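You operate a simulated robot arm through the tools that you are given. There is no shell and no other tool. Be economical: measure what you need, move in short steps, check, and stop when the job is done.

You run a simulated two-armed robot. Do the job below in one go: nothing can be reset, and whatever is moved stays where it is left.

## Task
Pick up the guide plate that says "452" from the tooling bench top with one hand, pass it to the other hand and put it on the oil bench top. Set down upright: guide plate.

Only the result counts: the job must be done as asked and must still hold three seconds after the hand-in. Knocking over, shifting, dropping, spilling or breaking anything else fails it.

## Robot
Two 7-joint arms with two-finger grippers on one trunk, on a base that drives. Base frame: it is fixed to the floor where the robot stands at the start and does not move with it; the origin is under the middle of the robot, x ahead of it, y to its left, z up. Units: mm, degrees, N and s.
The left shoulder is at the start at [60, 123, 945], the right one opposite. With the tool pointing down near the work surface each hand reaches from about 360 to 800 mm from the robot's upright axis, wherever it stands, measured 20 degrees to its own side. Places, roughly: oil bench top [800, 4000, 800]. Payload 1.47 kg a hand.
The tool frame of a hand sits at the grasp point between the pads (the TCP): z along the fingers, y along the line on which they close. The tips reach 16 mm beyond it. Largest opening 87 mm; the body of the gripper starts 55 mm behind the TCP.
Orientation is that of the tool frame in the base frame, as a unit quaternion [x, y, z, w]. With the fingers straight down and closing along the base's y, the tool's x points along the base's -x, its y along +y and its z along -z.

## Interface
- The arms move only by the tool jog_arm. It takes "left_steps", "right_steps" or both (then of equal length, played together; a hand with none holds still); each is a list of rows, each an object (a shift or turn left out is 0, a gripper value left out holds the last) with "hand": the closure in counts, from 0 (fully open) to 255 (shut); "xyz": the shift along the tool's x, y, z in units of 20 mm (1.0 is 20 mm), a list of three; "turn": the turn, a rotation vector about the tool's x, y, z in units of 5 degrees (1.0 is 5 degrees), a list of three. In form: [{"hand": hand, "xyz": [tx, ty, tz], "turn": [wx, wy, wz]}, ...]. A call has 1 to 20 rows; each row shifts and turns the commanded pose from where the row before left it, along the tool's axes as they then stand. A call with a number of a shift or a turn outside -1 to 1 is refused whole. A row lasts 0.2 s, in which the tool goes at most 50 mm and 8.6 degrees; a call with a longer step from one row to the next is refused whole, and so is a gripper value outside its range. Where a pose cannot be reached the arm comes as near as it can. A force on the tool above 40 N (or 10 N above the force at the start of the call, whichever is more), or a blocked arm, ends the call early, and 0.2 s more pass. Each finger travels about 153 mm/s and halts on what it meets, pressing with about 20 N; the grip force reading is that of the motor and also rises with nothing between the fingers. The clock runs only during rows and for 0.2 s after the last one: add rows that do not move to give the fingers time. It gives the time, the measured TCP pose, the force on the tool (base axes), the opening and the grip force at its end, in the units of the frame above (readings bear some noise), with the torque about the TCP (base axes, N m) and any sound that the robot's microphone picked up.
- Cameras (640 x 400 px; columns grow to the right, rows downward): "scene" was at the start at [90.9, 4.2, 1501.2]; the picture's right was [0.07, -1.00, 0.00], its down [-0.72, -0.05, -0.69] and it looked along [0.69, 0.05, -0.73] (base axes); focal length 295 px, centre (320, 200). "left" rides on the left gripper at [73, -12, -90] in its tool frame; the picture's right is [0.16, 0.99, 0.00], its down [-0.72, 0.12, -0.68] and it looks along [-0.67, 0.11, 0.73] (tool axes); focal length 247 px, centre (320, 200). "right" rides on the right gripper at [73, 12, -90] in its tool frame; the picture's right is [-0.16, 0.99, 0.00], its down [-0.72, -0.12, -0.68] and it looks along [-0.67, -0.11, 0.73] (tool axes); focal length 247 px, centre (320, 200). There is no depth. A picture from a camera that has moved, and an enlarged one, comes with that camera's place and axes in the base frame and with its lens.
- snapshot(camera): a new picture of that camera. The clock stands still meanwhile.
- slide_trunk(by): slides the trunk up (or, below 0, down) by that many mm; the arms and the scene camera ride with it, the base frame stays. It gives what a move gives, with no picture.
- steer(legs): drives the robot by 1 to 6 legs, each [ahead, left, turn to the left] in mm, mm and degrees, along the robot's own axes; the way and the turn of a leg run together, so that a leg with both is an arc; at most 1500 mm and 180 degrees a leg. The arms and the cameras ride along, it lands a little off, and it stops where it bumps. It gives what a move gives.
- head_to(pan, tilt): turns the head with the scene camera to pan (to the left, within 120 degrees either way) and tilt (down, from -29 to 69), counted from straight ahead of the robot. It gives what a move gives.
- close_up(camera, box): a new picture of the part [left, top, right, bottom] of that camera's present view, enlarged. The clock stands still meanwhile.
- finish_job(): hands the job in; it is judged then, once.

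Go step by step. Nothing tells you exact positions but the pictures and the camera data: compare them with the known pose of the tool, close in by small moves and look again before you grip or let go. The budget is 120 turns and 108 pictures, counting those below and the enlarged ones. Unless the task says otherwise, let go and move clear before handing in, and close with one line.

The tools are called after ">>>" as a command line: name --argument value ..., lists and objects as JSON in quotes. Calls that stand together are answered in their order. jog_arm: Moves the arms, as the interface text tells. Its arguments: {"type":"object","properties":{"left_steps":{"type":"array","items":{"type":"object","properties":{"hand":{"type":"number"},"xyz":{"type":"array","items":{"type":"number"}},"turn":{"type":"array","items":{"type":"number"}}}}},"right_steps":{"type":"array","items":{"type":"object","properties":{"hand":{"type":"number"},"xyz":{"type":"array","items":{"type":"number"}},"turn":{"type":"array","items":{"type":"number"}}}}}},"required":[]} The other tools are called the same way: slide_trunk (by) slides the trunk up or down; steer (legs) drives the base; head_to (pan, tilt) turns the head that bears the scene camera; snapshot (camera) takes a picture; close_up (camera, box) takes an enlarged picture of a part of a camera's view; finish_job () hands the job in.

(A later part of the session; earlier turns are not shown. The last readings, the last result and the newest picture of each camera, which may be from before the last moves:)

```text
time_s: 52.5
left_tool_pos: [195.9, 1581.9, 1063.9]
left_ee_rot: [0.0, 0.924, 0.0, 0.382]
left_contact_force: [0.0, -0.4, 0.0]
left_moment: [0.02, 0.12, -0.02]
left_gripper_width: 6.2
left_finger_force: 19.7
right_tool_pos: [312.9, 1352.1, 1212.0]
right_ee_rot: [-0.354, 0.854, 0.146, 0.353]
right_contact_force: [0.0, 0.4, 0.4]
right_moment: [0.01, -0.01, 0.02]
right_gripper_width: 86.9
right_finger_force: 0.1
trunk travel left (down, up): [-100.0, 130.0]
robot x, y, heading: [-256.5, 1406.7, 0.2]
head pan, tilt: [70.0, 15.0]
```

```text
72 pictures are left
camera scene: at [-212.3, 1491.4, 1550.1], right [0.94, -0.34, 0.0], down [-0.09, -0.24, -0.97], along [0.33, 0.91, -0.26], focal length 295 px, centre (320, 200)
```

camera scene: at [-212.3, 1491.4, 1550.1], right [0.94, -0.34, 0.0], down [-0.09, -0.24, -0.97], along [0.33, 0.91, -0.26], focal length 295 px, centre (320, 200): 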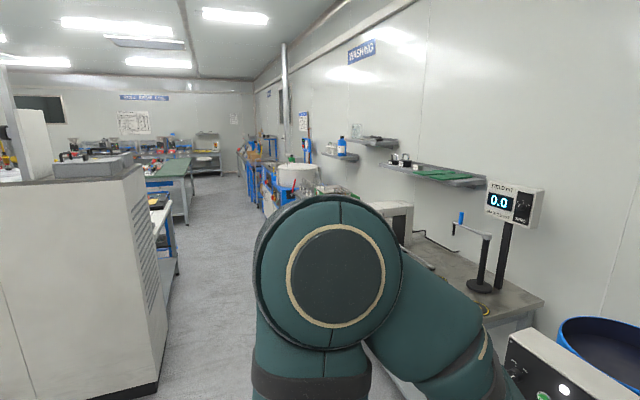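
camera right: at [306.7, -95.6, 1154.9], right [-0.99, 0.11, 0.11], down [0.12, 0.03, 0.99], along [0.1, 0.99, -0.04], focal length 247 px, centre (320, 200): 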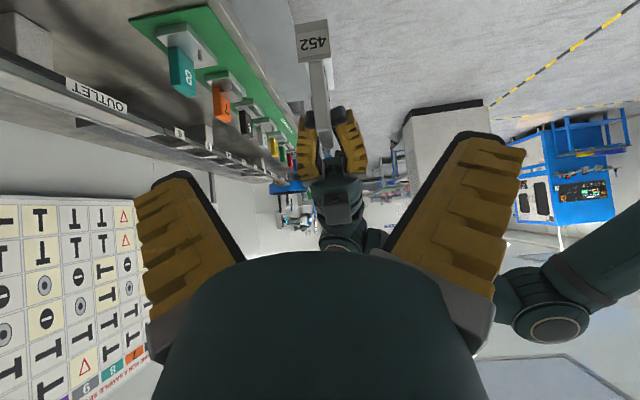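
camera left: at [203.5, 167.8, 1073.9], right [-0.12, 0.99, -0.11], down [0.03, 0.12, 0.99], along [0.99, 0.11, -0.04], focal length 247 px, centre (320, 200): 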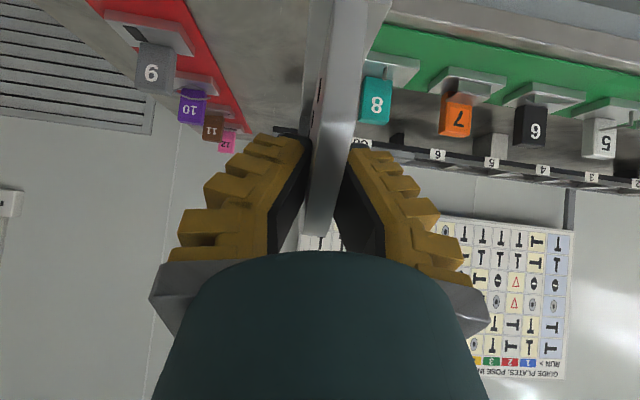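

>>> head_to --pan 30 --tilt 35

>>> snapshot --camera "scene"

>>> head_to --pan 110 --tilt 35

>>> snapshot --camera "scene"

```text
time_s: 53.6
left_tool_pos: [194.6, 1581.0, 1064.0]
left_ee_rot: [0.0, 0.924, 0.001, 0.382]
left_contact_force: [0.0, -1.6, 0.5]
left_moment: [0.01, 0.09, -0.02]
left_gripper_width: 5.9
left_finger_force: 20.0
right_tool_pos: [312.7, 1352.8, 1212.6]
right_ee_rot: [-0.354, 0.853, 0.147, 0.354]
right_contact_force: [-0.2, -0.3, 0.2]
right_moment: [-0.01, 0.02, 0.02]
right_gripper_width: 86.9
right_finger_force: 0.1
trunk travel left (down, up): [-100.0, 130.0]
robot x, y, heading: [-256.3, 1402.2, 0.2]
head pan, tilt: [30.0, 35.0]
```

```text
71 pictures are left
camera scene: at [-167.9, 1447.7, 1518.1], right [0.5, -0.86, 0.0], down [-0.5, -0.29, -0.82], along [0.71, 0.41, -0.57], focal length 295 px, centre (320, 200)
```

scene: 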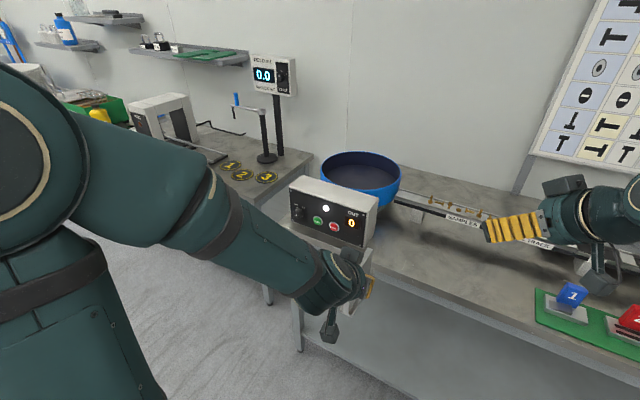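

```text
time_s: 55.1
left_tool_pos: [195.8, 1582.4, 1062.8]
left_ee_rot: [0.0, 0.925, 0.0, 0.381]
left_contact_force: [-0.9, -1.0, 0.4]
left_moment: [0.0, 0.09, 0.01]
left_gripper_width: 6.2
left_finger_force: 20.1
right_tool_pos: [312.1, 1352.0, 1212.5]
right_ee_rot: [-0.354, 0.854, 0.146, 0.354]
right_contact_force: [0.4, -0.3, 0.5]
right_moment: [0.0, 0.04, 0.02]
right_gripper_width: 87.4
right_finger_force: 0.0
trunk travel left (down, up): [-100.0, 130.0]
robot x, y, heading: [-257.3, 1406.7, 0.3]
head pan, tilt: [110.0, 35.0]
```

```text
70 pictures are left
camera scene: at [-274.3, 1486.2, 1518.1], right [0.94, 0.34, 0.0], down [0.2, -0.54, -0.82], along [-0.28, 0.77, -0.57], focal length 295 px, centre (320, 200)
```

scene: 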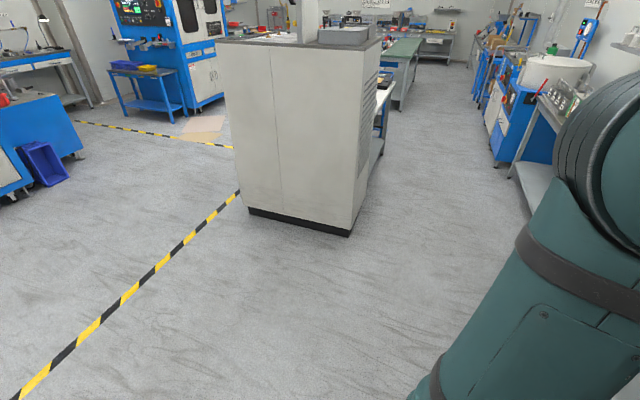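

>>> steer --legs '[[60, 1300, 0]]'

>>> head_to --pan 40 --tilt 30

>>> snapshot --camera "scene"

>>> head_to --pan 90 --tilt 35

>>> snapshot --camera "scene"

```text
time_s: 66.9
left_tool_pos: [262.6, 2896.9, 1063.4]
left_ee_rot: [0.005, 0.924, -0.002, 0.382]
left_contact_force: [0.3, -1.0, 0.0]
left_moment: [0.02, 0.05, 0.0]
left_gripper_width: 6.0
left_finger_force: 19.8
right_tool_pos: [377.1, 2667.1, 1213.1]
right_ee_rot: [-0.349, 0.856, 0.145, 0.354]
right_contact_force: [-1.1, -0.7, 0.5]
right_moment: [-0.01, 0.0, 0.0]
right_gripper_width: 87.1
right_finger_force: 0.0
trunk travel left (down, up): [-100.0, 130.0]
robot x, y, heading: [-190.7, 2723.7, -0.4]
head pan, tilt: [110.0, 35.0]
```

```text
time_s: 68.3
left_tool_pos: [262.0, 2897.9, 1063.0]
left_ee_rot: [0.005, 0.924, -0.002, 0.381]
left_contact_force: [0.3, -0.6, 1.2]
left_moment: [0.03, 0.09, 0.0]
left_gripper_width: 6.0
left_finger_force: 19.9
right_tool_pos: [376.5, 2668.2, 1214.2]
right_ee_rot: [-0.349, 0.856, 0.144, 0.354]
right_contact_force: [-0.6, -0.5, -0.5]
right_moment: [-0.02, 0.02, 0.01]
right_gripper_width: 87.0
right_finger_force: 0.1
trunk travel left (down, up): [-100.0, 130.0]
robot x, y, heading: [-190.6, 2725.4, -0.6]
head pan, tilt: [40.0, 30.0]
```

```text
69 pictures are left
camera scene: at [-109.6, 2781.8, 1525.9], right [0.64, -0.77, 0.0], down [-0.39, -0.32, -0.87], along [0.67, 0.55, -0.5], focal length 295 px, centre (320, 200)
```

scene: 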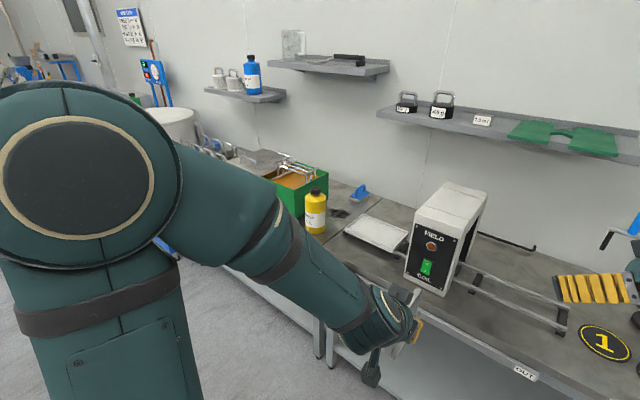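

```text
time_s: 69.5
left_tool_pos: [261.8, 2897.9, 1063.7]
left_ee_rot: [0.006, 0.924, -0.003, 0.382]
left_contact_force: [0.5, 0.3, -1.1]
left_moment: [0.02, 0.07, 0.02]
left_gripper_width: 6.0
left_finger_force: 20.0
right_tool_pos: [376.2, 2667.2, 1212.5]
right_ee_rot: [-0.349, 0.855, 0.145, 0.354]
right_contact_force: [0.0, -1.2, -0.8]
right_moment: [0.03, 0.03, 0.0]
right_gripper_width: 87.1
right_finger_force: 0.0
trunk travel left (down, up): [-100.0, 130.0]
robot x, y, heading: [-189.7, 2727.1, -0.7]
head pan, tilt: [90.0, 35.0]
```

```text
68 pictures are left
camera scene: at [-178.5, 2812.3, 1518.1], right [1.0, -0.01, 0.0], down [-0.01, -0.57, -0.82], along [0.01, 0.82, -0.57], focal length 295 px, centre (320, 200)
```

scene: 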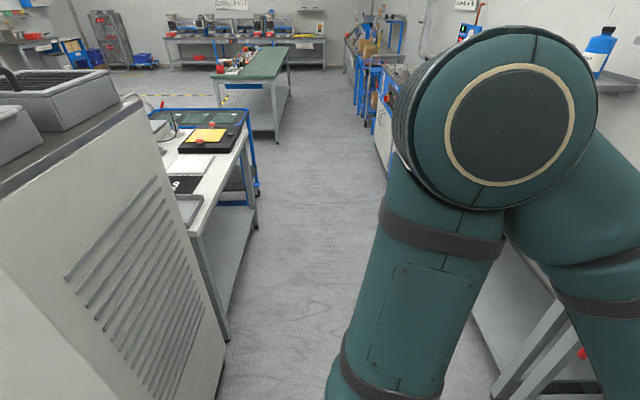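

>>> steer --legs '[[0, 1000, 0.7]]'

>>> head_to --pan 0 --tilt 40

>>> snapshot --camera "scene"

>>> snapshot --camera "right"

>>> snapshot --camera "left"

```text
time_s: 78.4
left_tool_pos: [260.5, 3884.8, 1063.1]
left_ee_rot: [-0.003, 0.924, 0.001, 0.383]
left_contact_force: [0.0, -0.3, -0.3]
left_moment: [-0.02, 0.06, 0.01]
left_gripper_width: 6.0
left_finger_force: 20.0
right_tool_pos: [378.5, 3656.3, 1213.8]
right_ee_rot: [-0.356, 0.853, 0.147, 0.353]
right_contact_force: [0.4, 0.0, 0.0]
right_moment: [0.0, 0.01, 0.02]
right_gripper_width: 87.0
right_finger_force: 0.1
trunk travel left (down, up): [-100.0, 130.0]
robot x, y, heading: [-187.5, 3706.4, 0.6]
head pan, tilt: [90.0, 35.0]
```

```text
time_s: 80.1
left_tool_pos: [260.6, 3886.0, 1063.6]
left_ee_rot: [-0.002, 0.924, 0.001, 0.382]
left_contact_force: [0.4, -0.3, -0.6]
left_moment: [0.01, 0.07, -0.04]
left_gripper_width: 6.1
left_finger_force: 19.7
right_tool_pos: [378.7, 3656.3, 1213.3]
right_ee_rot: [-0.356, 0.852, 0.148, 0.353]
right_contact_force: [0.7, 0.3, 0.6]
right_moment: [-0.02, -0.03, 0.01]
right_gripper_width: 86.7
right_finger_force: 0.2
trunk travel left (down, up): [-100.0, 130.0]
robot x, y, heading: [-189.0, 3708.1, 0.5]
head pan, tilt: [0.0, 40.0]
```

```text
67 pictures are left
camera scene: at [-93.4, 3705.1, 1510.5], right [0.01, -1.0, 0.0], down [-0.64, 0.0, -0.77], along [0.77, 0.01, -0.64], focal length 295 px, centre (320, 200)
```

scene: 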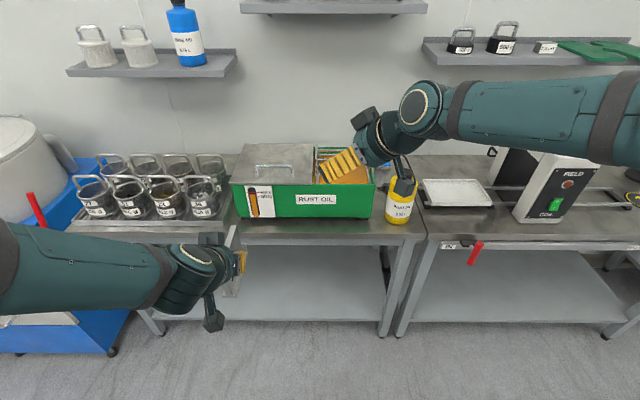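

```text
66 pictures are left
camera right: at [290.3, 3582.3, 1225.8], right [-0.62, 0.77, 0.11], down [0.1, -0.06, 0.99], along [0.77, 0.63, -0.04], focal length 247 px, centre (320, 200)
```

right: 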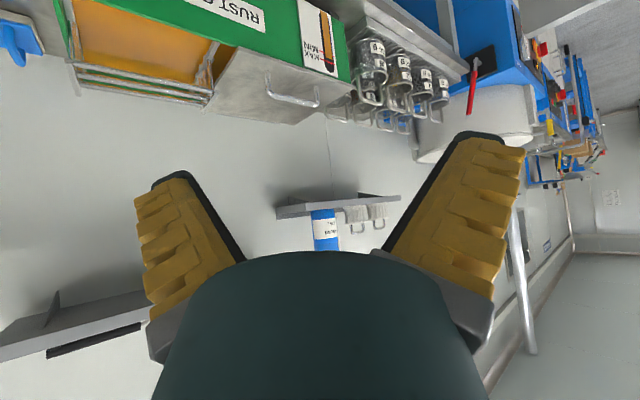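

```text
65 pictures are left
camera left: at [146.8, 3872.7, 1074.8], right [-0.12, 0.99, -0.11], down [0.03, 0.12, 0.99], along [0.99, 0.11, -0.04], focal length 247 px, centre (320, 200)
```

left: 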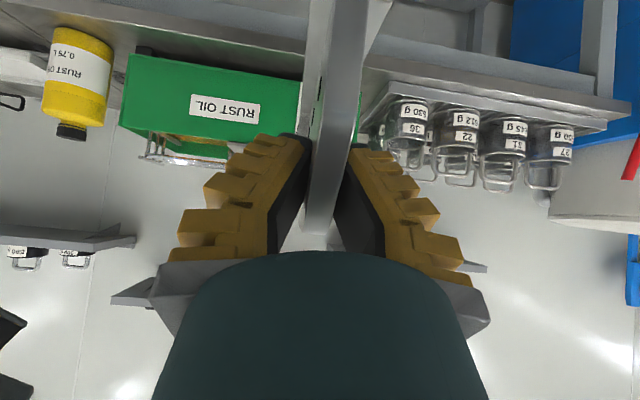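

This is the oil bench (RUST OIL tank, bottle, jar tray). There is a free strip roughly 110 mm deep in front of the green tank, so the plate will go there lengthwise along y. I first retract the right hand and bring the left to its handover pose.

>>> jog_arm --left_steps '[{"xyz": [-0.707, 0, 0.707]}, {"xyz": [-0.707, 0, 0.707]}, {"xyz": [-0.707, 0, 0.707]}, {"xyz": [-0.707, 0, 0.707]}, {"xyz": [-0.707, 0, 0.707]}, {"xyz": [-0.707, 0, 0.707]}, {}, {}]' --right_steps '[{"xyz": [0.5, 0.707, -0.5]}, {"xyz": [0.5, 0.707, -0.5]}, {"xyz": [0.5, 0.707, -0.5]}, {"xyz": [0.5, 0.707, -0.5]}, {"xyz": [0.5, 0.707, -0.5]}, {"xyz": [0.5, 0.707, -0.5]}, {"xyz": [0.5, 0.707, -0.5]}, {"xyz": [0.5, 0.707, -0.5]}]'

>>> jog_arm --left_steps '[{"turn": [0.707, 0, 0.707]}, {"turn": [0.707, 0, 0.707]}, {"turn": [0.707, 0, 0.707]}, {"turn": [0.707, 0, 0.707]}, {"turn": [0.707, 0, 0.707]}, {"turn": [0.707, 0, 0.707]}, {"turn": [0.707, 0, 0.707]}, {"turn": [0.707, 0, 0.707]}, {"turn": [0.707, 0, 0.707]}, {"turn": [0.707, 0, 0.707]}, {"turn": [0.707, 0, 0.707]}, {"turn": [0.707, 0, 0.707]}, {"turn": [0.707, 0, 0.707]}, {"turn": [0.707, 0, 0.707]}, {"turn": [0.707, 0, 0.707]}, {"turn": [0.707, 0, 0.707]}, {"turn": [0.707, 0, 0.707]}, {"turn": [0.707, 0, 0.707]}, {}]'

>>> snapshot --camera "scene"

```text
time_s: 81.9
left_tool_pos: [380.8, 3887.6, 1061.6]
left_ee_rot: [-0.002, 0.924, 0.001, 0.382]
left_contact_force: [-0.3, -0.3, 0.5]
left_moment: [0.0, 0.06, 0.02]
left_gripper_width: 6.0
left_finger_force: 20.0
right_tool_pos: [219.3, 3657.0, 1213.8]
right_ee_rot: [-0.356, 0.853, 0.147, 0.353]
right_contact_force: [-0.9, 0.1, 0.1]
right_moment: [-0.01, 0.02, -0.02]
right_gripper_width: 86.9
right_finger_force: 0.0
trunk travel left (down, up): [-100.0, 130.0]
robot x, y, heading: [-190.7, 3702.5, 0.2]
head pan, tilt: [0.0, 40.0]
```

```text
time_s: 85.9
left_tool_pos: [380.3, 3885.8, 1062.8]
left_ee_rot: [0.651, 0.656, -0.27, 0.272]
left_contact_force: [-0.5, -0.3, -0.1]
left_moment: [0.1, -0.02, -0.02]
left_gripper_width: 6.0
left_finger_force: 19.5
right_tool_pos: [219.5, 3653.9, 1213.1]
right_ee_rot: [-0.356, 0.853, 0.148, 0.353]
right_contact_force: [-0.2, -0.2, 0.3]
right_moment: [-0.01, 0.0, -0.01]
right_gripper_width: 87.3
right_finger_force: 0.0
trunk travel left (down, up): [-100.0, 130.0]
robot x, y, heading: [-192.5, 3702.8, 0.5]
head pan, tilt: [0.0, 40.0]
```

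```text
64 pictures are left
camera scene: at [-93.6, 3705.1, 1510.5], right [0.01, -1.0, 0.0], down [-0.64, 0.0, -0.77], along [0.77, 0.01, -0.64], focal length 295 px, centre (320, 200)
```

scene: 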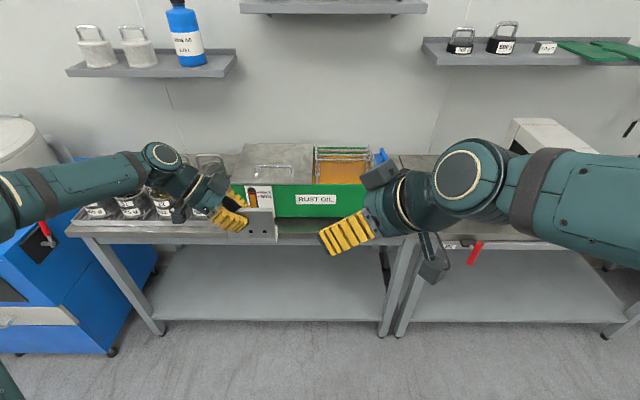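

>>> close_up --camera "scene" --box '[160, 130, 400, 280]'

>>> snapshot --camera "right"

```text
2.67 times, centred on (280, 205) of scene
camera zoom: at [-93.6, 3705.1, 1510.5], right [0.01, -1.0, 0.0], down [-0.64, 0.0, -0.77], along [0.77, 0.01, -0.64], focal length 788 px, centre (427, 187)
```

zoom: 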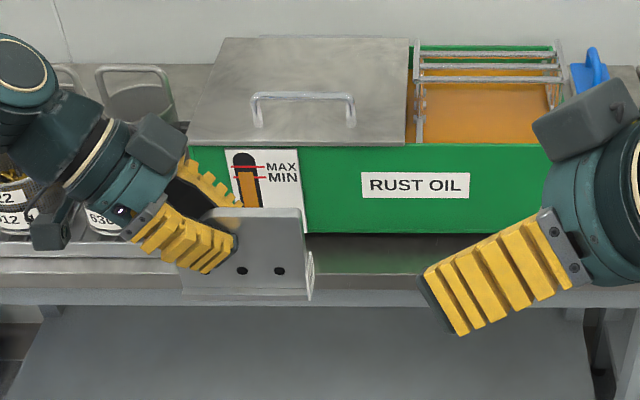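

```text
62 pictures are left
camera right: at [131.3, 3581.9, 1225.9], right [-0.62, 0.77, 0.11], down [0.1, -0.06, 0.99], along [0.77, 0.63, -0.04], focal length 247 px, centre (320, 200)
```

right: 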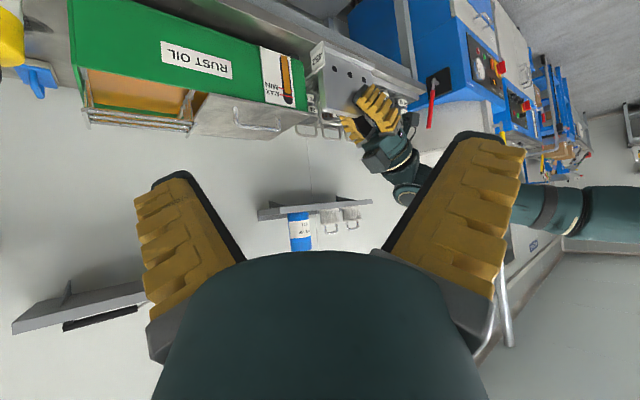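

>>> close_up --camera "scene" --box '[210, 190, 290, 250]'

```text
6.67 times, centred on (250, 220) of scene
camera zoom: at [-93.6, 3705.1, 1510.5], right [0.01, -1.0, 0.0], down [-0.64, 0.0, -0.77], along [0.77, 0.01, -0.64], focal length 1969 px, centre (787, 67)
```

zoom: 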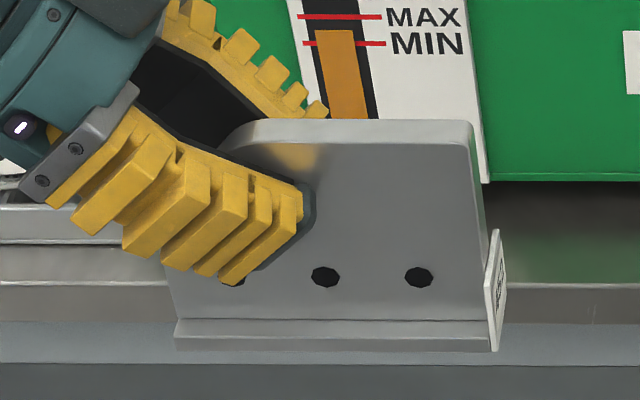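

The plate is level in the hand, with its underside about 62 mm below the TCP. I lower the trunk, then drive forward and a little right so the plate comes near the strip in front of the tank.

>>> slide_trunk --by -90

>>> steer --legs '[[0, -130, 0], [170, 0, -0.4]]'

>>> head_to --pan 10 --tilt 50

>>> snapshot --camera "scene"

```text
time_s: 87.1
left_tool_pos: [380.4, 3884.8, 973.2]
left_ee_rot: [0.651, 0.656, -0.27, 0.271]
left_contact_force: [0.0, -0.2, 0.0]
left_moment: [0.08, 0.0, 0.01]
left_gripper_width: 5.8
left_finger_force: 20.1
right_tool_pos: [219.8, 3655.8, 1123.4]
right_ee_rot: [-0.356, 0.853, 0.148, 0.353]
right_contact_force: [-0.5, 0.1, -0.2]
right_moment: [0.02, -0.02, -0.01]
right_gripper_width: 86.9
right_finger_force: 0.0
trunk travel left (down, up): [-10.0, 220.0]
robot x, y, heading: [-186.5, 3709.7, 0.4]
head pan, tilt: [0.0, 40.0]
```

```text
time_s: 90.0
left_tool_pos: [551.4, 3757.5, 971.0]
left_ee_rot: [0.652, 0.655, -0.271, 0.27]
left_contact_force: [0.3, 0.0, -0.6]
left_moment: [0.08, -0.02, 0.01]
left_gripper_width: 6.2
left_finger_force: 20.7
right_tool_pos: [389.7, 3528.9, 1121.9]
right_ee_rot: [-0.354, 0.854, 0.147, 0.352]
right_contact_force: [1.0, -1.1, 0.3]
right_moment: [0.0, 0.01, 0.01]
right_gripper_width: 87.2
right_finger_force: 0.0
trunk travel left (down, up): [-10.0, 220.0]
robot x, y, heading: [-19.2, 3578.2, 0.1]
head pan, tilt: [0.0, 40.0]
```

```text
time_s: 90.7
left_tool_pos: [550.8, 3757.9, 972.9]
left_ee_rot: [0.652, 0.655, -0.271, 0.271]
left_contact_force: [1.3, 0.2, -0.1]
left_moment: [0.09, -0.02, -0.02]
left_gripper_width: 6.0
left_finger_force: 19.5
right_tool_pos: [390.9, 3529.3, 1123.1]
right_ee_rot: [-0.355, 0.853, 0.147, 0.353]
right_contact_force: [-0.5, -1.0, 0.0]
right_moment: [0.04, -0.02, 0.02]
right_gripper_width: 87.1
right_finger_force: 0.1
trunk travel left (down, up): [-10.0, 220.0]
robot x, y, heading: [-23.3, 3575.7, -0.1]
head pan, tilt: [10.0, 50.0]
```

```text
60 pictures are left
camera scene: at [67.6, 3592.0, 1406.4], right [0.18, -0.98, 0.0], down [-0.75, -0.14, -0.64], along [0.63, 0.11, -0.77], focal length 295 px, centre (320, 200)
```

scene: 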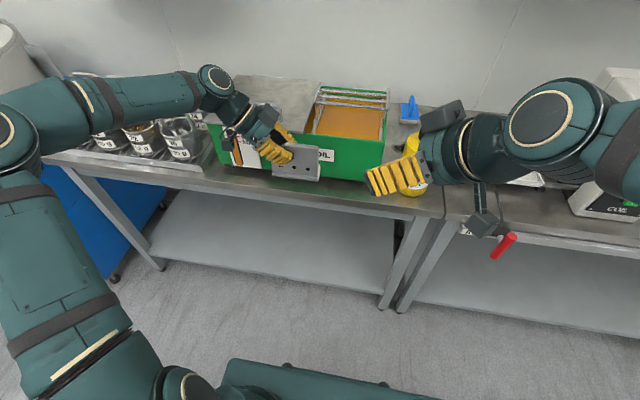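

>>> close_up --camera "scene" --box '[200, 90, 440, 240]'

>>> snapshot --camera "left"

>>> snapshot --camera "right"

```text
2.67 times, centred on (320, 165) of scene
camera zoom: at [67.6, 3592.0, 1406.4], right [0.18, -0.98, 0.0], down [-0.75, -0.14, -0.64], along [0.63, 0.11, -0.77], focal length 788 px, centre (320, 293)
```

zoom: 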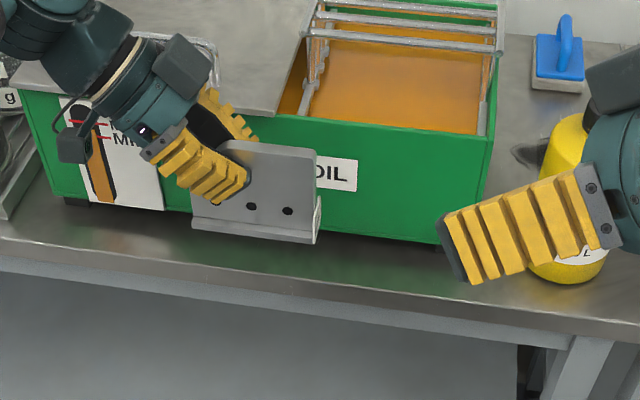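

```text
58 pictures are left
camera left: at [540.3, 3872.2, 983.9], right [0.99, 0.12, -0.11], down [0.12, -0.03, 0.99], along [0.11, -0.99, -0.04], focal length 247 px, centre (320, 200)
```

left: 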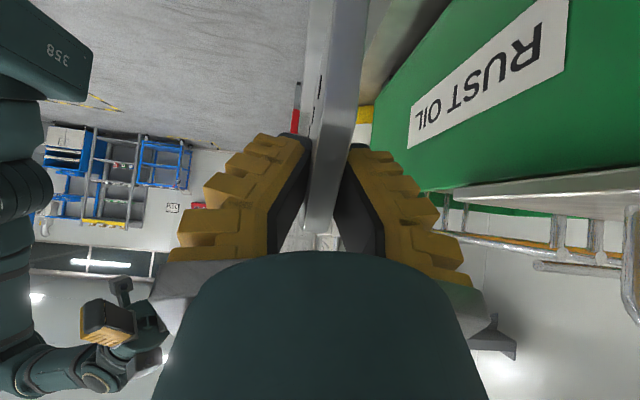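

```text
57 pictures are left
camera right: at [301.3, 3454.9, 1135.8], right [-0.62, 0.78, 0.11], down [0.1, -0.06, 0.99], along [0.78, 0.63, -0.04], focal length 247 px, centre (320, 200)
```

right: 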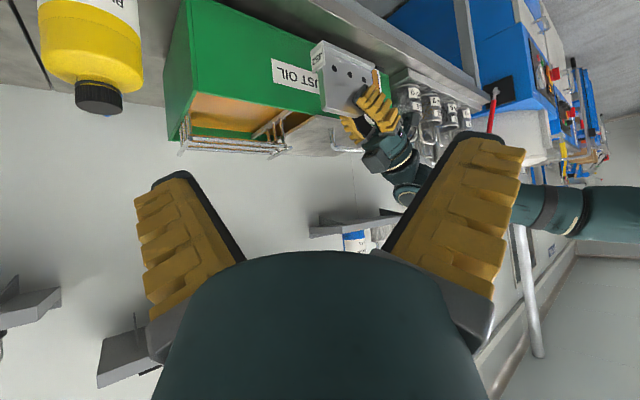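

The strip in front of the tank is only about 78 mm deep, which is tight beside the tank. The gap between the tank's right end and the yellow bottle may suit the plate better, so I move the right hand aside and look there.

>>> jog_arm --right_steps '[{"xyz": [0.5, -0.707, -0.5]}, {"xyz": [0.5, -0.707, -0.5]}, {"xyz": [0.5, -0.707, -0.5]}, {"xyz": [0.5, -0.707, -0.5]}, {"xyz": [0.5, -0.707, -0.5]}, {"xyz": [0.5, -0.707, -0.5]}, {"xyz": [0.5, -0.707, -0.5]}, {"xyz": [0.5, -0.707, -0.5]}]'

>>> head_to --pan -5 --tilt 50

>>> snapshot --camera "scene"

>>> close_up --camera "scene" --box '[280, 90, 440, 190]'

```text
time_s: 92.5
left_tool_pos: [551.2, 3756.9, 972.7]
left_ee_rot: [0.652, 0.655, -0.271, 0.27]
left_contact_force: [-0.2, 0.0, -1.1]
left_moment: [0.08, 0.01, 0.02]
left_gripper_width: 6.0
left_finger_force: 20.0
right_tool_pos: [388.8, 3367.9, 1123.6]
right_ee_rot: [-0.355, 0.853, 0.147, 0.353]
right_contact_force: [0.3, -0.4, 0.7]
right_moment: [0.0, 0.0, 0.03]
right_gripper_width: 87.1
right_finger_force: 0.0
trunk travel left (down, up): [-10.0, 220.0]
robot x, y, heading: [-18.3, 3580.0, 0.2]
head pan, tilt: [10.0, 50.0]
```

```text
time_s: 93.3
left_tool_pos: [551.4, 3758.2, 971.9]
left_ee_rot: [0.652, 0.655, -0.27, 0.271]
left_contact_force: [-1.0, 0.3, 1.0]
left_moment: [0.11, -0.01, 0.01]
left_gripper_width: 5.9
left_finger_force: 19.5
right_tool_pos: [389.0, 3369.3, 1123.5]
right_ee_rot: [-0.356, 0.853, 0.147, 0.353]
right_contact_force: [-0.1, 0.0, 0.9]
right_moment: [-0.01, 0.01, 0.01]
right_gripper_width: 87.0
right_finger_force: 0.2
trunk travel left (down, up): [-10.0, 220.0]
robot x, y, heading: [-17.7, 3579.5, 0.1]
head pan, tilt: [-5.0, 50.0]
```

```text
56 pictures are left
camera scene: at [68.5, 3572.0, 1406.3], right [-0.08, -1.0, 0.0], down [-0.76, 0.06, -0.64], along [0.64, -0.05, -0.77], focal length 295 px, centre (320, 200)
```

scene: 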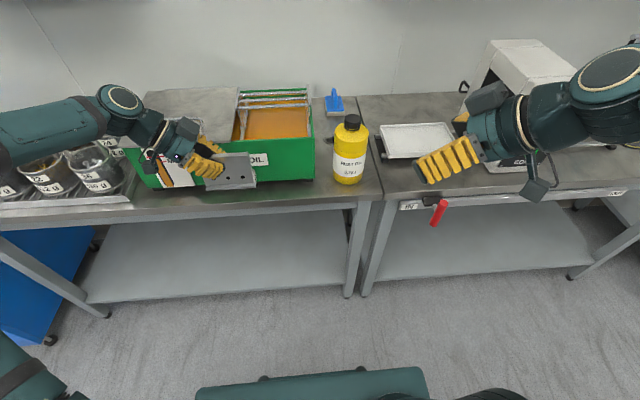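

```text
4.00 times, centred on (360, 140) of scene
camera zoom: at [68.5, 3572.0, 1406.3], right [-0.08, -1.0, 0.0], down [-0.76, 0.06, -0.64], along [0.64, -0.05, -0.77], focal length 1182 px, centre (160, 440)
```

zoom: 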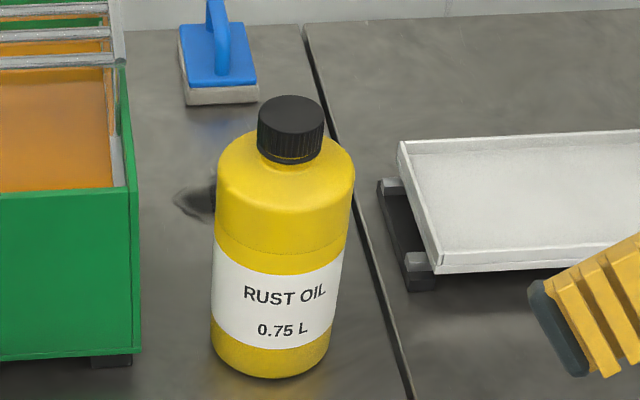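

The strip in front of the tank is too tight for the gripper, since the 89 mm body would sit against the tank. Behind the bottle there is a free area of about x 710–930, y 3360–3540. I plan to set the plate there with the fingers pointing ahead-left. I back off, tuck the right hand in, and turn the left hand.

>>> steer --legs '[[-220, 0, 0]]'

>>> jog_arm --left_steps '[{"turn": [-0.707, 0, -0.707]}, {"turn": [-0.707, 0, -0.707]}, {"turn": [-0.707, 0, -0.707]}, {"turn": [-0.707, 0, -0.707]}, {"turn": [-0.707, 0, -0.707]}, {"turn": [-0.707, 0, -0.707]}, {"turn": [-0.707, 0, -0.707]}, {"turn": [-0.707, 0, -0.707]}, {"turn": [-0.707, 0, -0.707]}, {"turn": [-0.707, 0, -0.707]}, {"turn": [-0.707, 0, -0.707]}, {"turn": [-0.707, 0, -0.707]}, {"turn": [-0.707, 0, -0.707]}, {"turn": [-0.707, 0, -0.707]}, {"turn": [-0.707, 0, -0.707]}, {"turn": [-0.707, 0, -0.707]}, {"turn": [-0.707, 0, -0.707]}, {"turn": [-0.707, 0, -0.707]}]' --right_steps '[{"xyz": [0.5, 0.707, -0.5]}, {"xyz": [0.5, 0.707, -0.5]}, {"xyz": [0.5, 0.707, -0.5]}, {"xyz": [0.5, 0.707, -0.5]}, {}, {}, {}, {}, {}, {}, {}, {}, {}, {}, {}, {}, {}, {}]'

>>> jog_arm --left_steps '[{"xyz": [-0.5, 0.6, 0.5], "turn": [-0.707, 0, -0.707]}, {"xyz": [0, 0.8, 0], "turn": [-0.707, 0, -0.707]}, {"xyz": [0, 0.8, 0], "turn": [-0.707, 0, -0.707]}, {"xyz": [0, 0.8, 0], "turn": [-0.707, 0, -0.707]}, {"xyz": [0, 0.8, 0], "turn": [-0.707, 0, -0.707]}, {"xyz": [0, 0.8, 0], "turn": [-0.707, 0, -0.707]}, {"turn": [-0.707, 0, -0.707]}, {"turn": [-0.707, 0, -0.707]}, {"turn": [-0.707, 0, -0.707]}, {"turn": [-0.707, 0, -0.707]}, {"turn": [-0.707, 0, -0.707]}, {"turn": [-0.707, 0, -0.707]}, {}]'

>>> snapshot --camera "scene"

```text
time_s: 95.0
left_tool_pos: [330.8, 3757.1, 974.2]
left_ee_rot: [0.651, 0.655, -0.27, 0.271]
left_contact_force: [-0.7, 0.7, -0.3]
left_moment: [0.07, -0.03, 0.01]
left_gripper_width: 5.9
left_finger_force: 20.3
right_tool_pos: [169.8, 3369.1, 1124.5]
right_ee_rot: [-0.356, 0.853, 0.148, 0.354]
right_contact_force: [0.3, -0.6, 0.5]
right_moment: [-0.01, -0.01, 0.02]
right_gripper_width: 87.1
right_finger_force: 0.0
trunk travel left (down, up): [-10.0, 220.0]
robot x, y, heading: [-240.4, 3582.3, 0.4]
head pan, tilt: [-5.0, 50.0]
```

```text
time_s: 98.8
left_tool_pos: [332.0, 3757.1, 973.0]
left_ee_rot: [-0.002, 0.924, 0.0, 0.382]
left_contact_force: [0.5, 0.0, -0.1]
left_moment: [-0.01, 0.05, -0.01]
left_gripper_width: 5.9
left_finger_force: 20.3
right_tool_pos: [91.9, 3368.9, 1124.9]
right_ee_rot: [-0.355, 0.853, 0.147, 0.354]
right_contact_force: [-0.1, -0.2, -0.9]
right_moment: [0.03, 0.02, 0.0]
right_gripper_width: 87.2
right_finger_force: 0.0
trunk travel left (down, up): [-10.0, 220.0]
robot x, y, heading: [-238.9, 3579.9, -0.1]
head pan, tilt: [-5.0, 50.0]
```

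```text
time_s: 101.5
left_tool_pos: [323.3, 3845.0, 971.5]
left_ee_rot: [-0.463, 0.8, 0.192, 0.331]
left_contact_force: [-0.3, -0.3, 0.6]
left_moment: [-0.07, 0.03, -0.02]
left_gripper_width: 6.0
left_finger_force: 20.2
right_tool_pos: [91.7, 3369.4, 1124.6]
right_ee_rot: [-0.355, 0.853, 0.147, 0.353]
right_contact_force: [0.1, 0.1, -0.3]
right_moment: [-0.03, 0.04, 0.02]
right_gripper_width: 86.8
right_finger_force: 0.0
trunk travel left (down, up): [-10.0, 220.0]
robot x, y, heading: [-239.7, 3578.7, 0.2]
head pan, tilt: [-5.0, 50.0]
```

```text
54 pictures are left
camera scene: at [-151.0, 3571.2, 1406.4], right [-0.08, -1.0, 0.0], down [-0.76, 0.06, -0.64], along [0.64, -0.05, -0.77], focal length 295 px, centre (320, 200)
```

scene: 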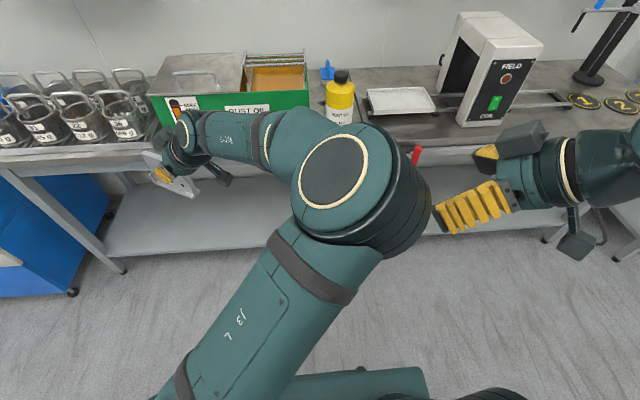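

>>> jog_arm --left_steps '[{"xyz": [-0.57, -0.79, 0.57]}, {"xyz": [-0.57, -0.79, 0.57]}, {"xyz": [-0.57, -0.79, 0.57]}, {"xyz": [-0.57, -0.79, 0.57]}, {"xyz": [0.707, 0, 0.707]}, {"xyz": [0.707, 0, 0.707]}, {"xyz": [0.707, 0, 0.707]}, {"xyz": [0.707, 0, 0.707]}, {"xyz": [0.707, 0, 0.707]}, {}]'

>>> slide_trunk --by 215

>>> head_to --pan 0 --tilt 50

>>> snapshot --camera "scene"

```text
time_s: 103.8
left_tool_pos: [411.3, 3871.7, 872.0]
left_ee_rot: [-0.462, 0.8, 0.192, 0.331]
left_contact_force: [0.1, -0.7, 0.2]
left_moment: [-0.1, -0.01, 0.02]
left_gripper_width: 6.2
left_finger_force: 20.1
right_tool_pos: [89.9, 3369.9, 1125.7]
right_ee_rot: [-0.355, 0.853, 0.148, 0.353]
right_contact_force: [-0.2, 0.2, -0.5]
right_moment: [-0.01, -0.04, -0.01]
right_gripper_width: 86.8
right_finger_force: 0.0
trunk travel left (down, up): [-10.0, 220.0]
robot x, y, heading: [-242.9, 3575.5, 0.2]
head pan, tilt: [-5.0, 50.0]
```

```text
time_s: 106.0
left_tool_pos: [412.1, 3871.1, 1086.9]
left_ee_rot: [-0.462, 0.8, 0.192, 0.331]
left_contact_force: [-0.3, -0.2, -4.2]
left_moment: [-0.05, 0.04, 0.03]
left_gripper_width: 6.1
left_finger_force: 19.8
right_tool_pos: [91.9, 3367.6, 1340.4]
right_ee_rot: [-0.356, 0.853, 0.147, 0.353]
right_contact_force: [-0.1, 0.4, 0.5]
right_moment: [-0.01, 0.0, 0.04]
right_gripper_width: 86.8
right_finger_force: 0.2
trunk travel left (down, up): [-225.0, 5.0]
robot x, y, heading: [-238.1, 3577.3, 0.3]
head pan, tilt: [-5.0, 50.0]
```

```text
time_s: 106.7
left_tool_pos: [411.7, 3870.2, 1087.5]
left_ee_rot: [-0.463, 0.8, 0.192, 0.33]
left_contact_force: [0.0, 0.2, -2.9]
left_moment: [-0.08, 0.08, -0.02]
left_gripper_width: 5.9
left_finger_force: 20.0
right_tool_pos: [90.6, 3369.1, 1339.6]
right_ee_rot: [-0.356, 0.853, 0.147, 0.353]
right_contact_force: [0.4, -0.4, 0.0]
right_moment: [0.01, 0.03, -0.02]
right_gripper_width: 86.9
right_finger_force: 0.1
trunk travel left (down, up): [-225.0, 5.0]
robot x, y, heading: [-239.6, 3579.6, 0.3]
head pan, tilt: [0.0, 50.0]
```

```text
53 pictures are left
camera scene: at [-150.6, 3577.9, 1621.3], right [0.01, -1.0, 0.0], down [-0.77, 0.0, -0.64], along [0.64, 0.0, -0.77], focal length 295 px, centre (320, 200)
```

scene: 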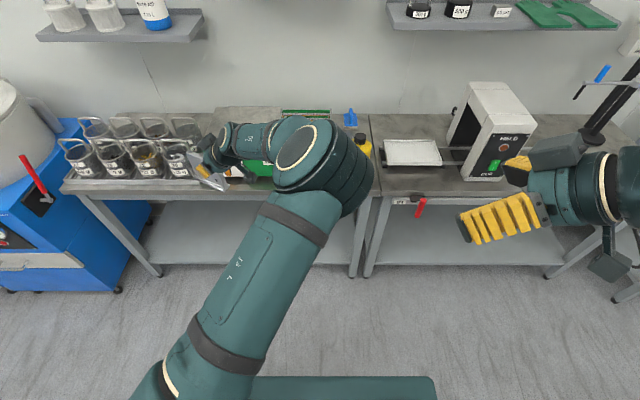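

I need the shelf position on the wall to be sure the raised wrist clears it. I take one view here, then turn the wrist 10° more and drive right for a second view.

>>> head_to --pan 0 --tilt 25

>>> snapshot --camera "scene"

>>> steer --legs '[[100, -430, 0]]'

>>> jog_arm --left_steps '[{"turn": [-0.707, 0, -0.707]}, {"turn": [-0.707, 0, -0.707]}, {}]'

>>> snapshot --camera "scene"

```text
time_s: 107.6
left_tool_pos: [412.7, 3870.2, 1088.3]
left_ee_rot: [-0.462, 0.8, 0.192, 0.331]
left_contact_force: [0.3, 0.7, -3.3]
left_moment: [-0.07, 0.07, -0.01]
left_gripper_width: 5.9
left_finger_force: 19.9
right_tool_pos: [90.2, 3368.7, 1340.1]
right_ee_rot: [-0.355, 0.853, 0.147, 0.353]
right_contact_force: [-0.1, 0.1, -0.8]
right_moment: [0.03, 0.01, -0.03]
right_gripper_width: 86.8
right_finger_force: 0.0
trunk travel left (down, up): [-225.0, 5.0]
robot x, y, heading: [-238.7, 3575.8, 0.5]
head pan, tilt: [0.0, 25.0]
```

```text
52 pictures are left
camera scene: at [-135.4, 3578.0, 1658.7], right [0.01, -1.0, 0.0], down [-0.42, 0.0, -0.91], along [0.91, 0.0, -0.42], focal length 295 px, centre (320, 200)
```

scene: 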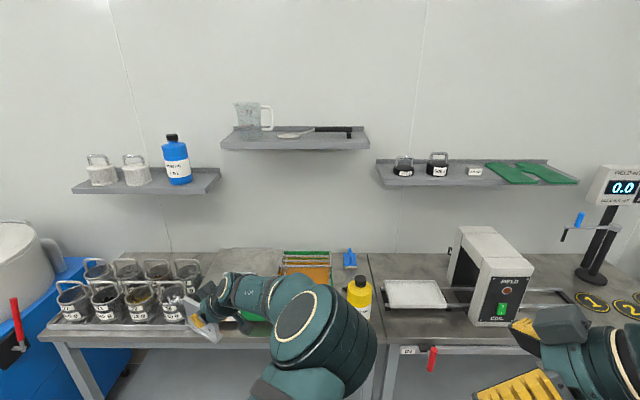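

```text
time_s: 111.9
left_tool_pos: [512.4, 3445.4, 1086.7]
left_ee_rot: [-0.464, 0.799, 0.193, 0.331]
left_contact_force: [0.1, -0.5, -4.1]
left_moment: [-0.12, 0.05, 0.01]
left_gripper_width: 5.9
left_finger_force: 20.1
right_tool_pos: [192.9, 2943.6, 1340.4]
right_ee_rot: [-0.357, 0.852, 0.148, 0.353]
right_contact_force: [0.3, 0.8, 0.4]
right_moment: [0.03, -0.03, 0.02]
right_gripper_width: 86.9
right_finger_force: 0.0
trunk travel left (down, up): [-225.0, 5.0]
robot x, y, heading: [-138.6, 3148.7, 0.2]
head pan, tilt: [0.0, 25.0]
```

```text
time_s: 112.7
left_tool_pos: [511.1, 3446.0, 1087.1]
left_ee_rot: [-0.532, 0.755, 0.222, 0.313]
left_contact_force: [-0.7, 0.5, -3.8]
left_moment: [-0.06, 0.05, 0.02]
left_gripper_width: 5.9
left_finger_force: 19.6
right_tool_pos: [193.2, 2942.7, 1339.5]
right_ee_rot: [-0.357, 0.852, 0.148, 0.353]
right_contact_force: [0.4, 0.2, 1.1]
right_moment: [0.0, 0.03, 0.02]
right_gripper_width: 86.8
right_finger_force: 0.0
trunk travel left (down, up): [-225.0, 5.0]
robot x, y, heading: [-136.2, 3152.3, 0.7]
head pan, tilt: [0.0, 25.0]
```

```text
51 pictures are left
camera scene: at [-34.1, 3151.5, 1658.8], right [0.01, -1.0, 0.0], down [-0.42, 0.0, -0.91], along [0.91, 0.01, -0.42], focal length 295 px, centre (320, 200)
```

scene: 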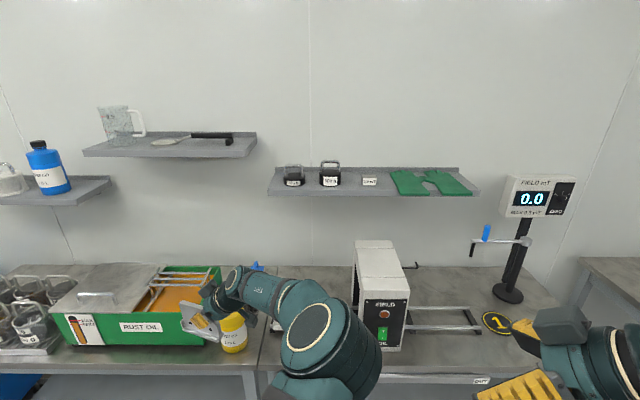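

The shelf front is at x≈905, z≈1240, so it is clear. I raise the hand 20 mm and drive forward, carrying the plate over the bottle (cap top ≈ 996).

>>> jog_arm --left_steps '[{"xyz": [-0.707, 0, -0.707]}, {}]'

>>> steer --legs '[[130, 0, -0.4]]'

>>> head_to --pan 25 --tilt 45

>>> snapshot --camera "scene"

>>> snapshot --camera "left"

```text
time_s: 113.3
left_tool_pos: [513.3, 3446.0, 1106.8]
left_ee_rot: [-0.532, 0.756, 0.22, 0.311]
left_contact_force: [-0.8, -0.5, -4.5]
left_moment: [-0.06, 0.02, 0.03]
left_gripper_width: 6.2
left_finger_force: 20.3
right_tool_pos: [192.9, 2943.6, 1340.3]
right_ee_rot: [-0.357, 0.852, 0.148, 0.353]
right_contact_force: [0.3, 0.5, 0.4]
right_moment: [-0.02, 0.01, 0.02]
right_gripper_width: 86.8
right_finger_force: 0.0
trunk travel left (down, up): [-225.0, 5.0]
robot x, y, heading: [-138.0, 3147.8, 0.7]
head pan, tilt: [0.0, 25.0]
```

```text
time_s: 114.6
left_tool_pos: [645.2, 3441.4, 1107.4]
left_ee_rot: [-0.528, 0.759, 0.219, 0.313]
left_contact_force: [0.6, -0.4, -3.4]
left_moment: [-0.08, 0.02, 0.03]
left_gripper_width: 5.9
left_finger_force: 19.9
right_tool_pos: [319.9, 2940.6, 1340.5]
right_ee_rot: [-0.352, 0.854, 0.146, 0.353]
right_contact_force: [0.8, -0.6, 1.1]
right_moment: [-0.03, -0.01, 0.03]
right_gripper_width: 87.0
right_finger_force: 0.1
trunk travel left (down, up): [-225.0, 5.0]
robot x, y, heading: [-9.9, 3149.9, -0.2]
head pan, tilt: [0.0, 25.0]
```

```text
time_s: 115.5
left_tool_pos: [644.5, 3441.5, 1107.5]
left_ee_rot: [-0.528, 0.758, 0.219, 0.312]
left_contact_force: [1.0, 0.4, -3.8]
left_moment: [-0.08, 0.02, 0.01]
left_gripper_width: 6.0
left_finger_force: 20.6
right_tool_pos: [317.9, 2940.5, 1340.0]
right_ee_rot: [-0.352, 0.854, 0.146, 0.354]
right_contact_force: [-0.4, -0.4, 0.6]
right_moment: [0.02, 0.02, -0.01]
right_gripper_width: 87.1
right_finger_force: 0.0
trunk travel left (down, up): [-225.0, 5.0]
robot x, y, heading: [-9.3, 3150.2, 0.0]
head pan, tilt: [25.0, 45.0]
```

```text
50 pictures are left
camera scene: at [75.3, 3185.3, 1628.3], right [0.42, -0.91, 0.0], down [-0.64, -0.3, -0.71], along [0.64, 0.3, -0.71], focal length 295 px, centre (320, 200)
```

scene: 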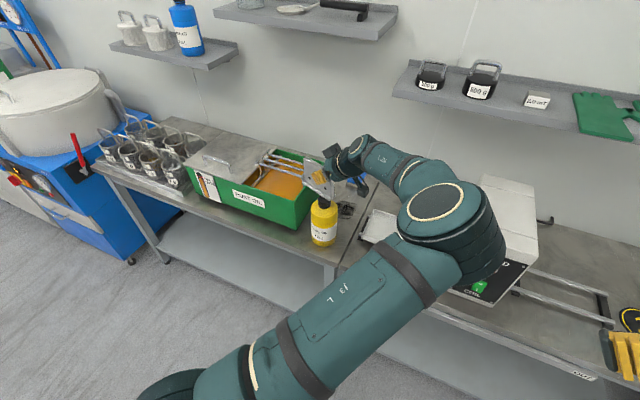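

```text
49 pictures are left
camera left: at [616.1, 3329.2, 1118.9], right [-0.97, 0.24, -0.11], down [-0.1, 0.07, 0.99], along [0.24, 0.97, -0.04], focal length 247 px, centre (320, 200)
```

left: 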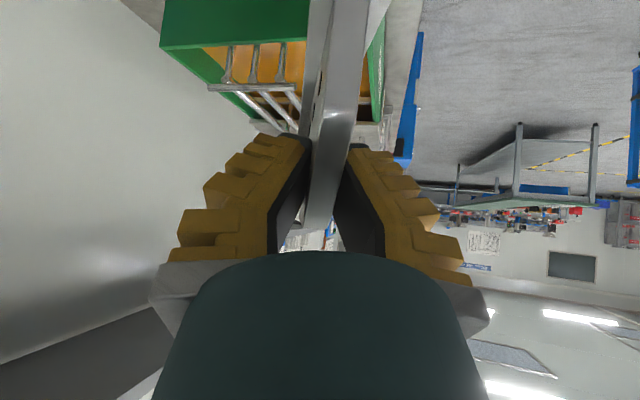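

>>> close_up --camera "scene" --box '[270, 120, 430, 280]'

>>> steer --legs '[[130, 0, 0]]'

>>> snapshot --camera "scene"

```text
2.50 times, centred on (350, 200) of scene
camera zoom: at [75.3, 3185.3, 1628.3], right [0.42, -0.91, 0.0], down [-0.64, -0.3, -0.71], along [0.64, 0.3, -0.71], focal length 738 px, centre (245, 200)
```

zoom: 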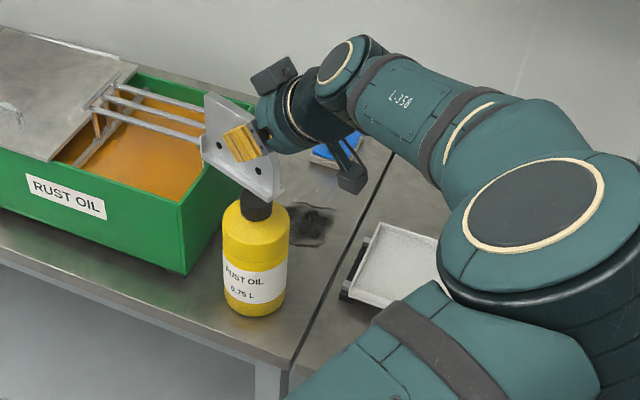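

```text
time_s: 116.7
left_tool_pos: [774.2, 3438.1, 1107.5]
left_ee_rot: [-0.527, 0.759, 0.219, 0.313]
left_contact_force: [0.1, 0.1, -5.1]
left_moment: [-0.05, 0.02, 0.04]
left_gripper_width: 5.8
left_finger_force: 20.1
right_tool_pos: [448.2, 2939.8, 1339.9]
right_ee_rot: [-0.352, 0.855, 0.146, 0.353]
right_contact_force: [0.8, -0.3, 0.1]
right_moment: [-0.03, 0.05, 0.02]
right_gripper_width: 86.6
right_finger_force: 0.1
trunk travel left (down, up): [-225.0, 5.0]
robot x, y, heading: [119.2, 3148.3, -0.1]
head pan, tilt: [25.0, 45.0]
```

```text
47 pictures are left
camera scene: at [204.9, 3184.9, 1628.2], right [0.42, -0.91, 0.0], down [-0.64, -0.3, -0.71], along [0.64, 0.3, -0.71], focal length 295 px, centre (320, 200)
```

scene: 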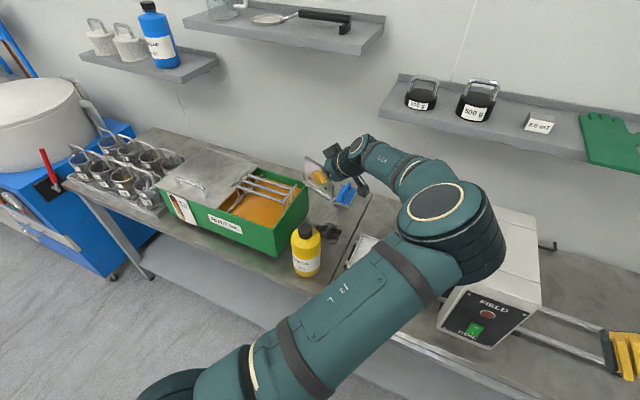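

>>> close_up --camera "scene" --box '[260, 140, 400, 280]'

```text
2.86 times, centred on (330, 210) of scene
camera zoom: at [204.9, 3184.9, 1628.2], right [0.42, -0.91, 0.0], down [-0.64, -0.3, -0.71], along [0.64, 0.3, -0.71], focal length 844 px, centre (291, 171)
```

zoom: 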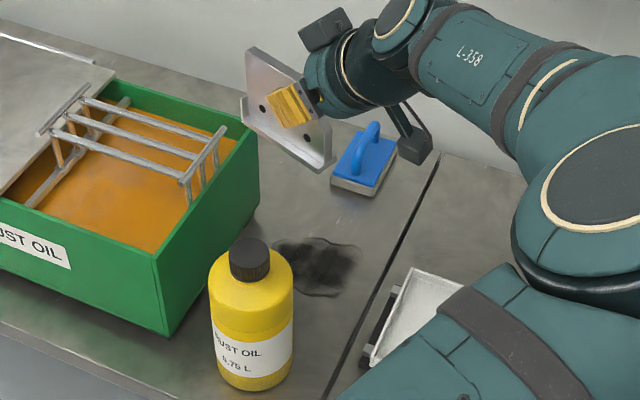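

The dark patch behind the bottle is a flat stain, and the rest of that area is free. I shift 26 mm further ahead, then lower the trunk in stages.

>>> jog_arm --left_steps '[{"xyz": [-0.16, -0.61, 0.16]}, {"xyz": [-0.16, -0.61, 0.16]}, {}]'

>>> slide_trunk --by -90

>>> close_up --camera "scene" --box '[220, 80, 460, 300]'

>>> snapshot --camera "left"

>>> snapshot --camera "right"

```text
time_s: 117.5
left_tool_pos: [796.9, 3439.8, 1107.4]
left_ee_rot: [-0.527, 0.759, 0.218, 0.314]
left_contact_force: [0.3, 0.0, -3.5]
left_moment: [-0.03, 0.04, 0.01]
left_gripper_width: 5.9
left_finger_force: 20.3
right_tool_pos: [446.1, 2940.3, 1339.3]
right_ee_rot: [-0.351, 0.855, 0.145, 0.354]
right_contact_force: [0.2, 0.0, 0.3]
right_moment: [0.01, -0.01, -0.03]
right_gripper_width: 87.1
right_finger_force: 0.0
trunk travel left (down, up): [-225.0, 5.0]
robot x, y, heading: [121.8, 3153.4, -0.2]
head pan, tilt: [25.0, 45.0]
```

```text
time_s: 118.8
left_tool_pos: [798.0, 3439.7, 1018.4]
left_ee_rot: [-0.527, 0.759, 0.218, 0.313]
left_contact_force: [0.4, 0.6, -4.0]
left_moment: [-0.09, 0.03, -0.01]
left_gripper_width: 6.1
left_finger_force: 19.8
right_tool_pos: [446.2, 2941.0, 1251.3]
right_ee_rot: [-0.352, 0.854, 0.146, 0.354]
right_contact_force: [0.0, -0.6, 0.2]
right_moment: [0.03, -0.02, -0.01]
right_gripper_width: 87.2
right_finger_force: 0.0
trunk travel left (down, up): [-135.0, 95.0]
robot x, y, heading: [118.8, 3153.2, -0.3]
head pan, tilt: [25.0, 45.0]
```

```text
1.82 times, centred on (340, 190) of scene
camera zoom: at [203.6, 3185.0, 1538.4], right [0.42, -0.91, 0.0], down [-0.64, -0.3, -0.71], along [0.64, 0.3, -0.71], focal length 537 px, centre (284, 218)
```

zoom: 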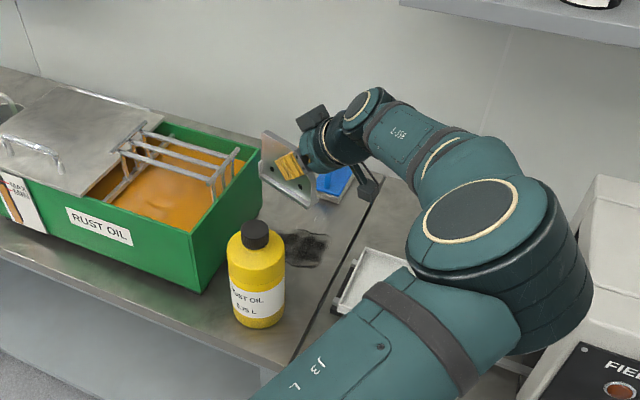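

```text
44 pictures are left
camera left: at [769.8, 3327.4, 1029.6], right [-0.96, 0.24, -0.11], down [-0.1, 0.07, 0.99], along [0.24, 0.97, -0.04], focal length 247 px, centre (320, 200)
```

left: 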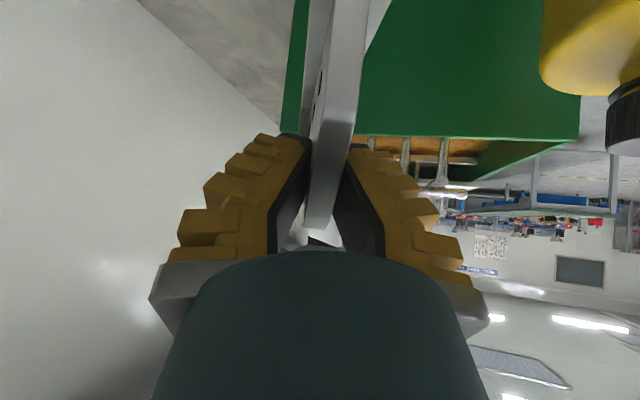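

```text
43 pictures are left
camera right: at [357.5, 2866.7, 1263.1], right [-0.62, 0.78, 0.11], down [0.1, -0.06, 0.99], along [0.78, 0.62, -0.04], focal length 247 px, centre (320, 200)
```

right: 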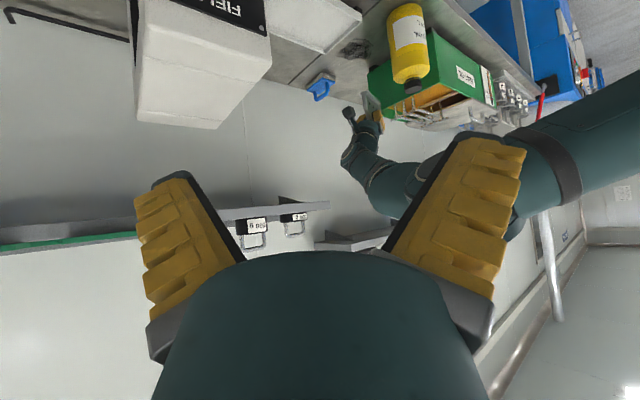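

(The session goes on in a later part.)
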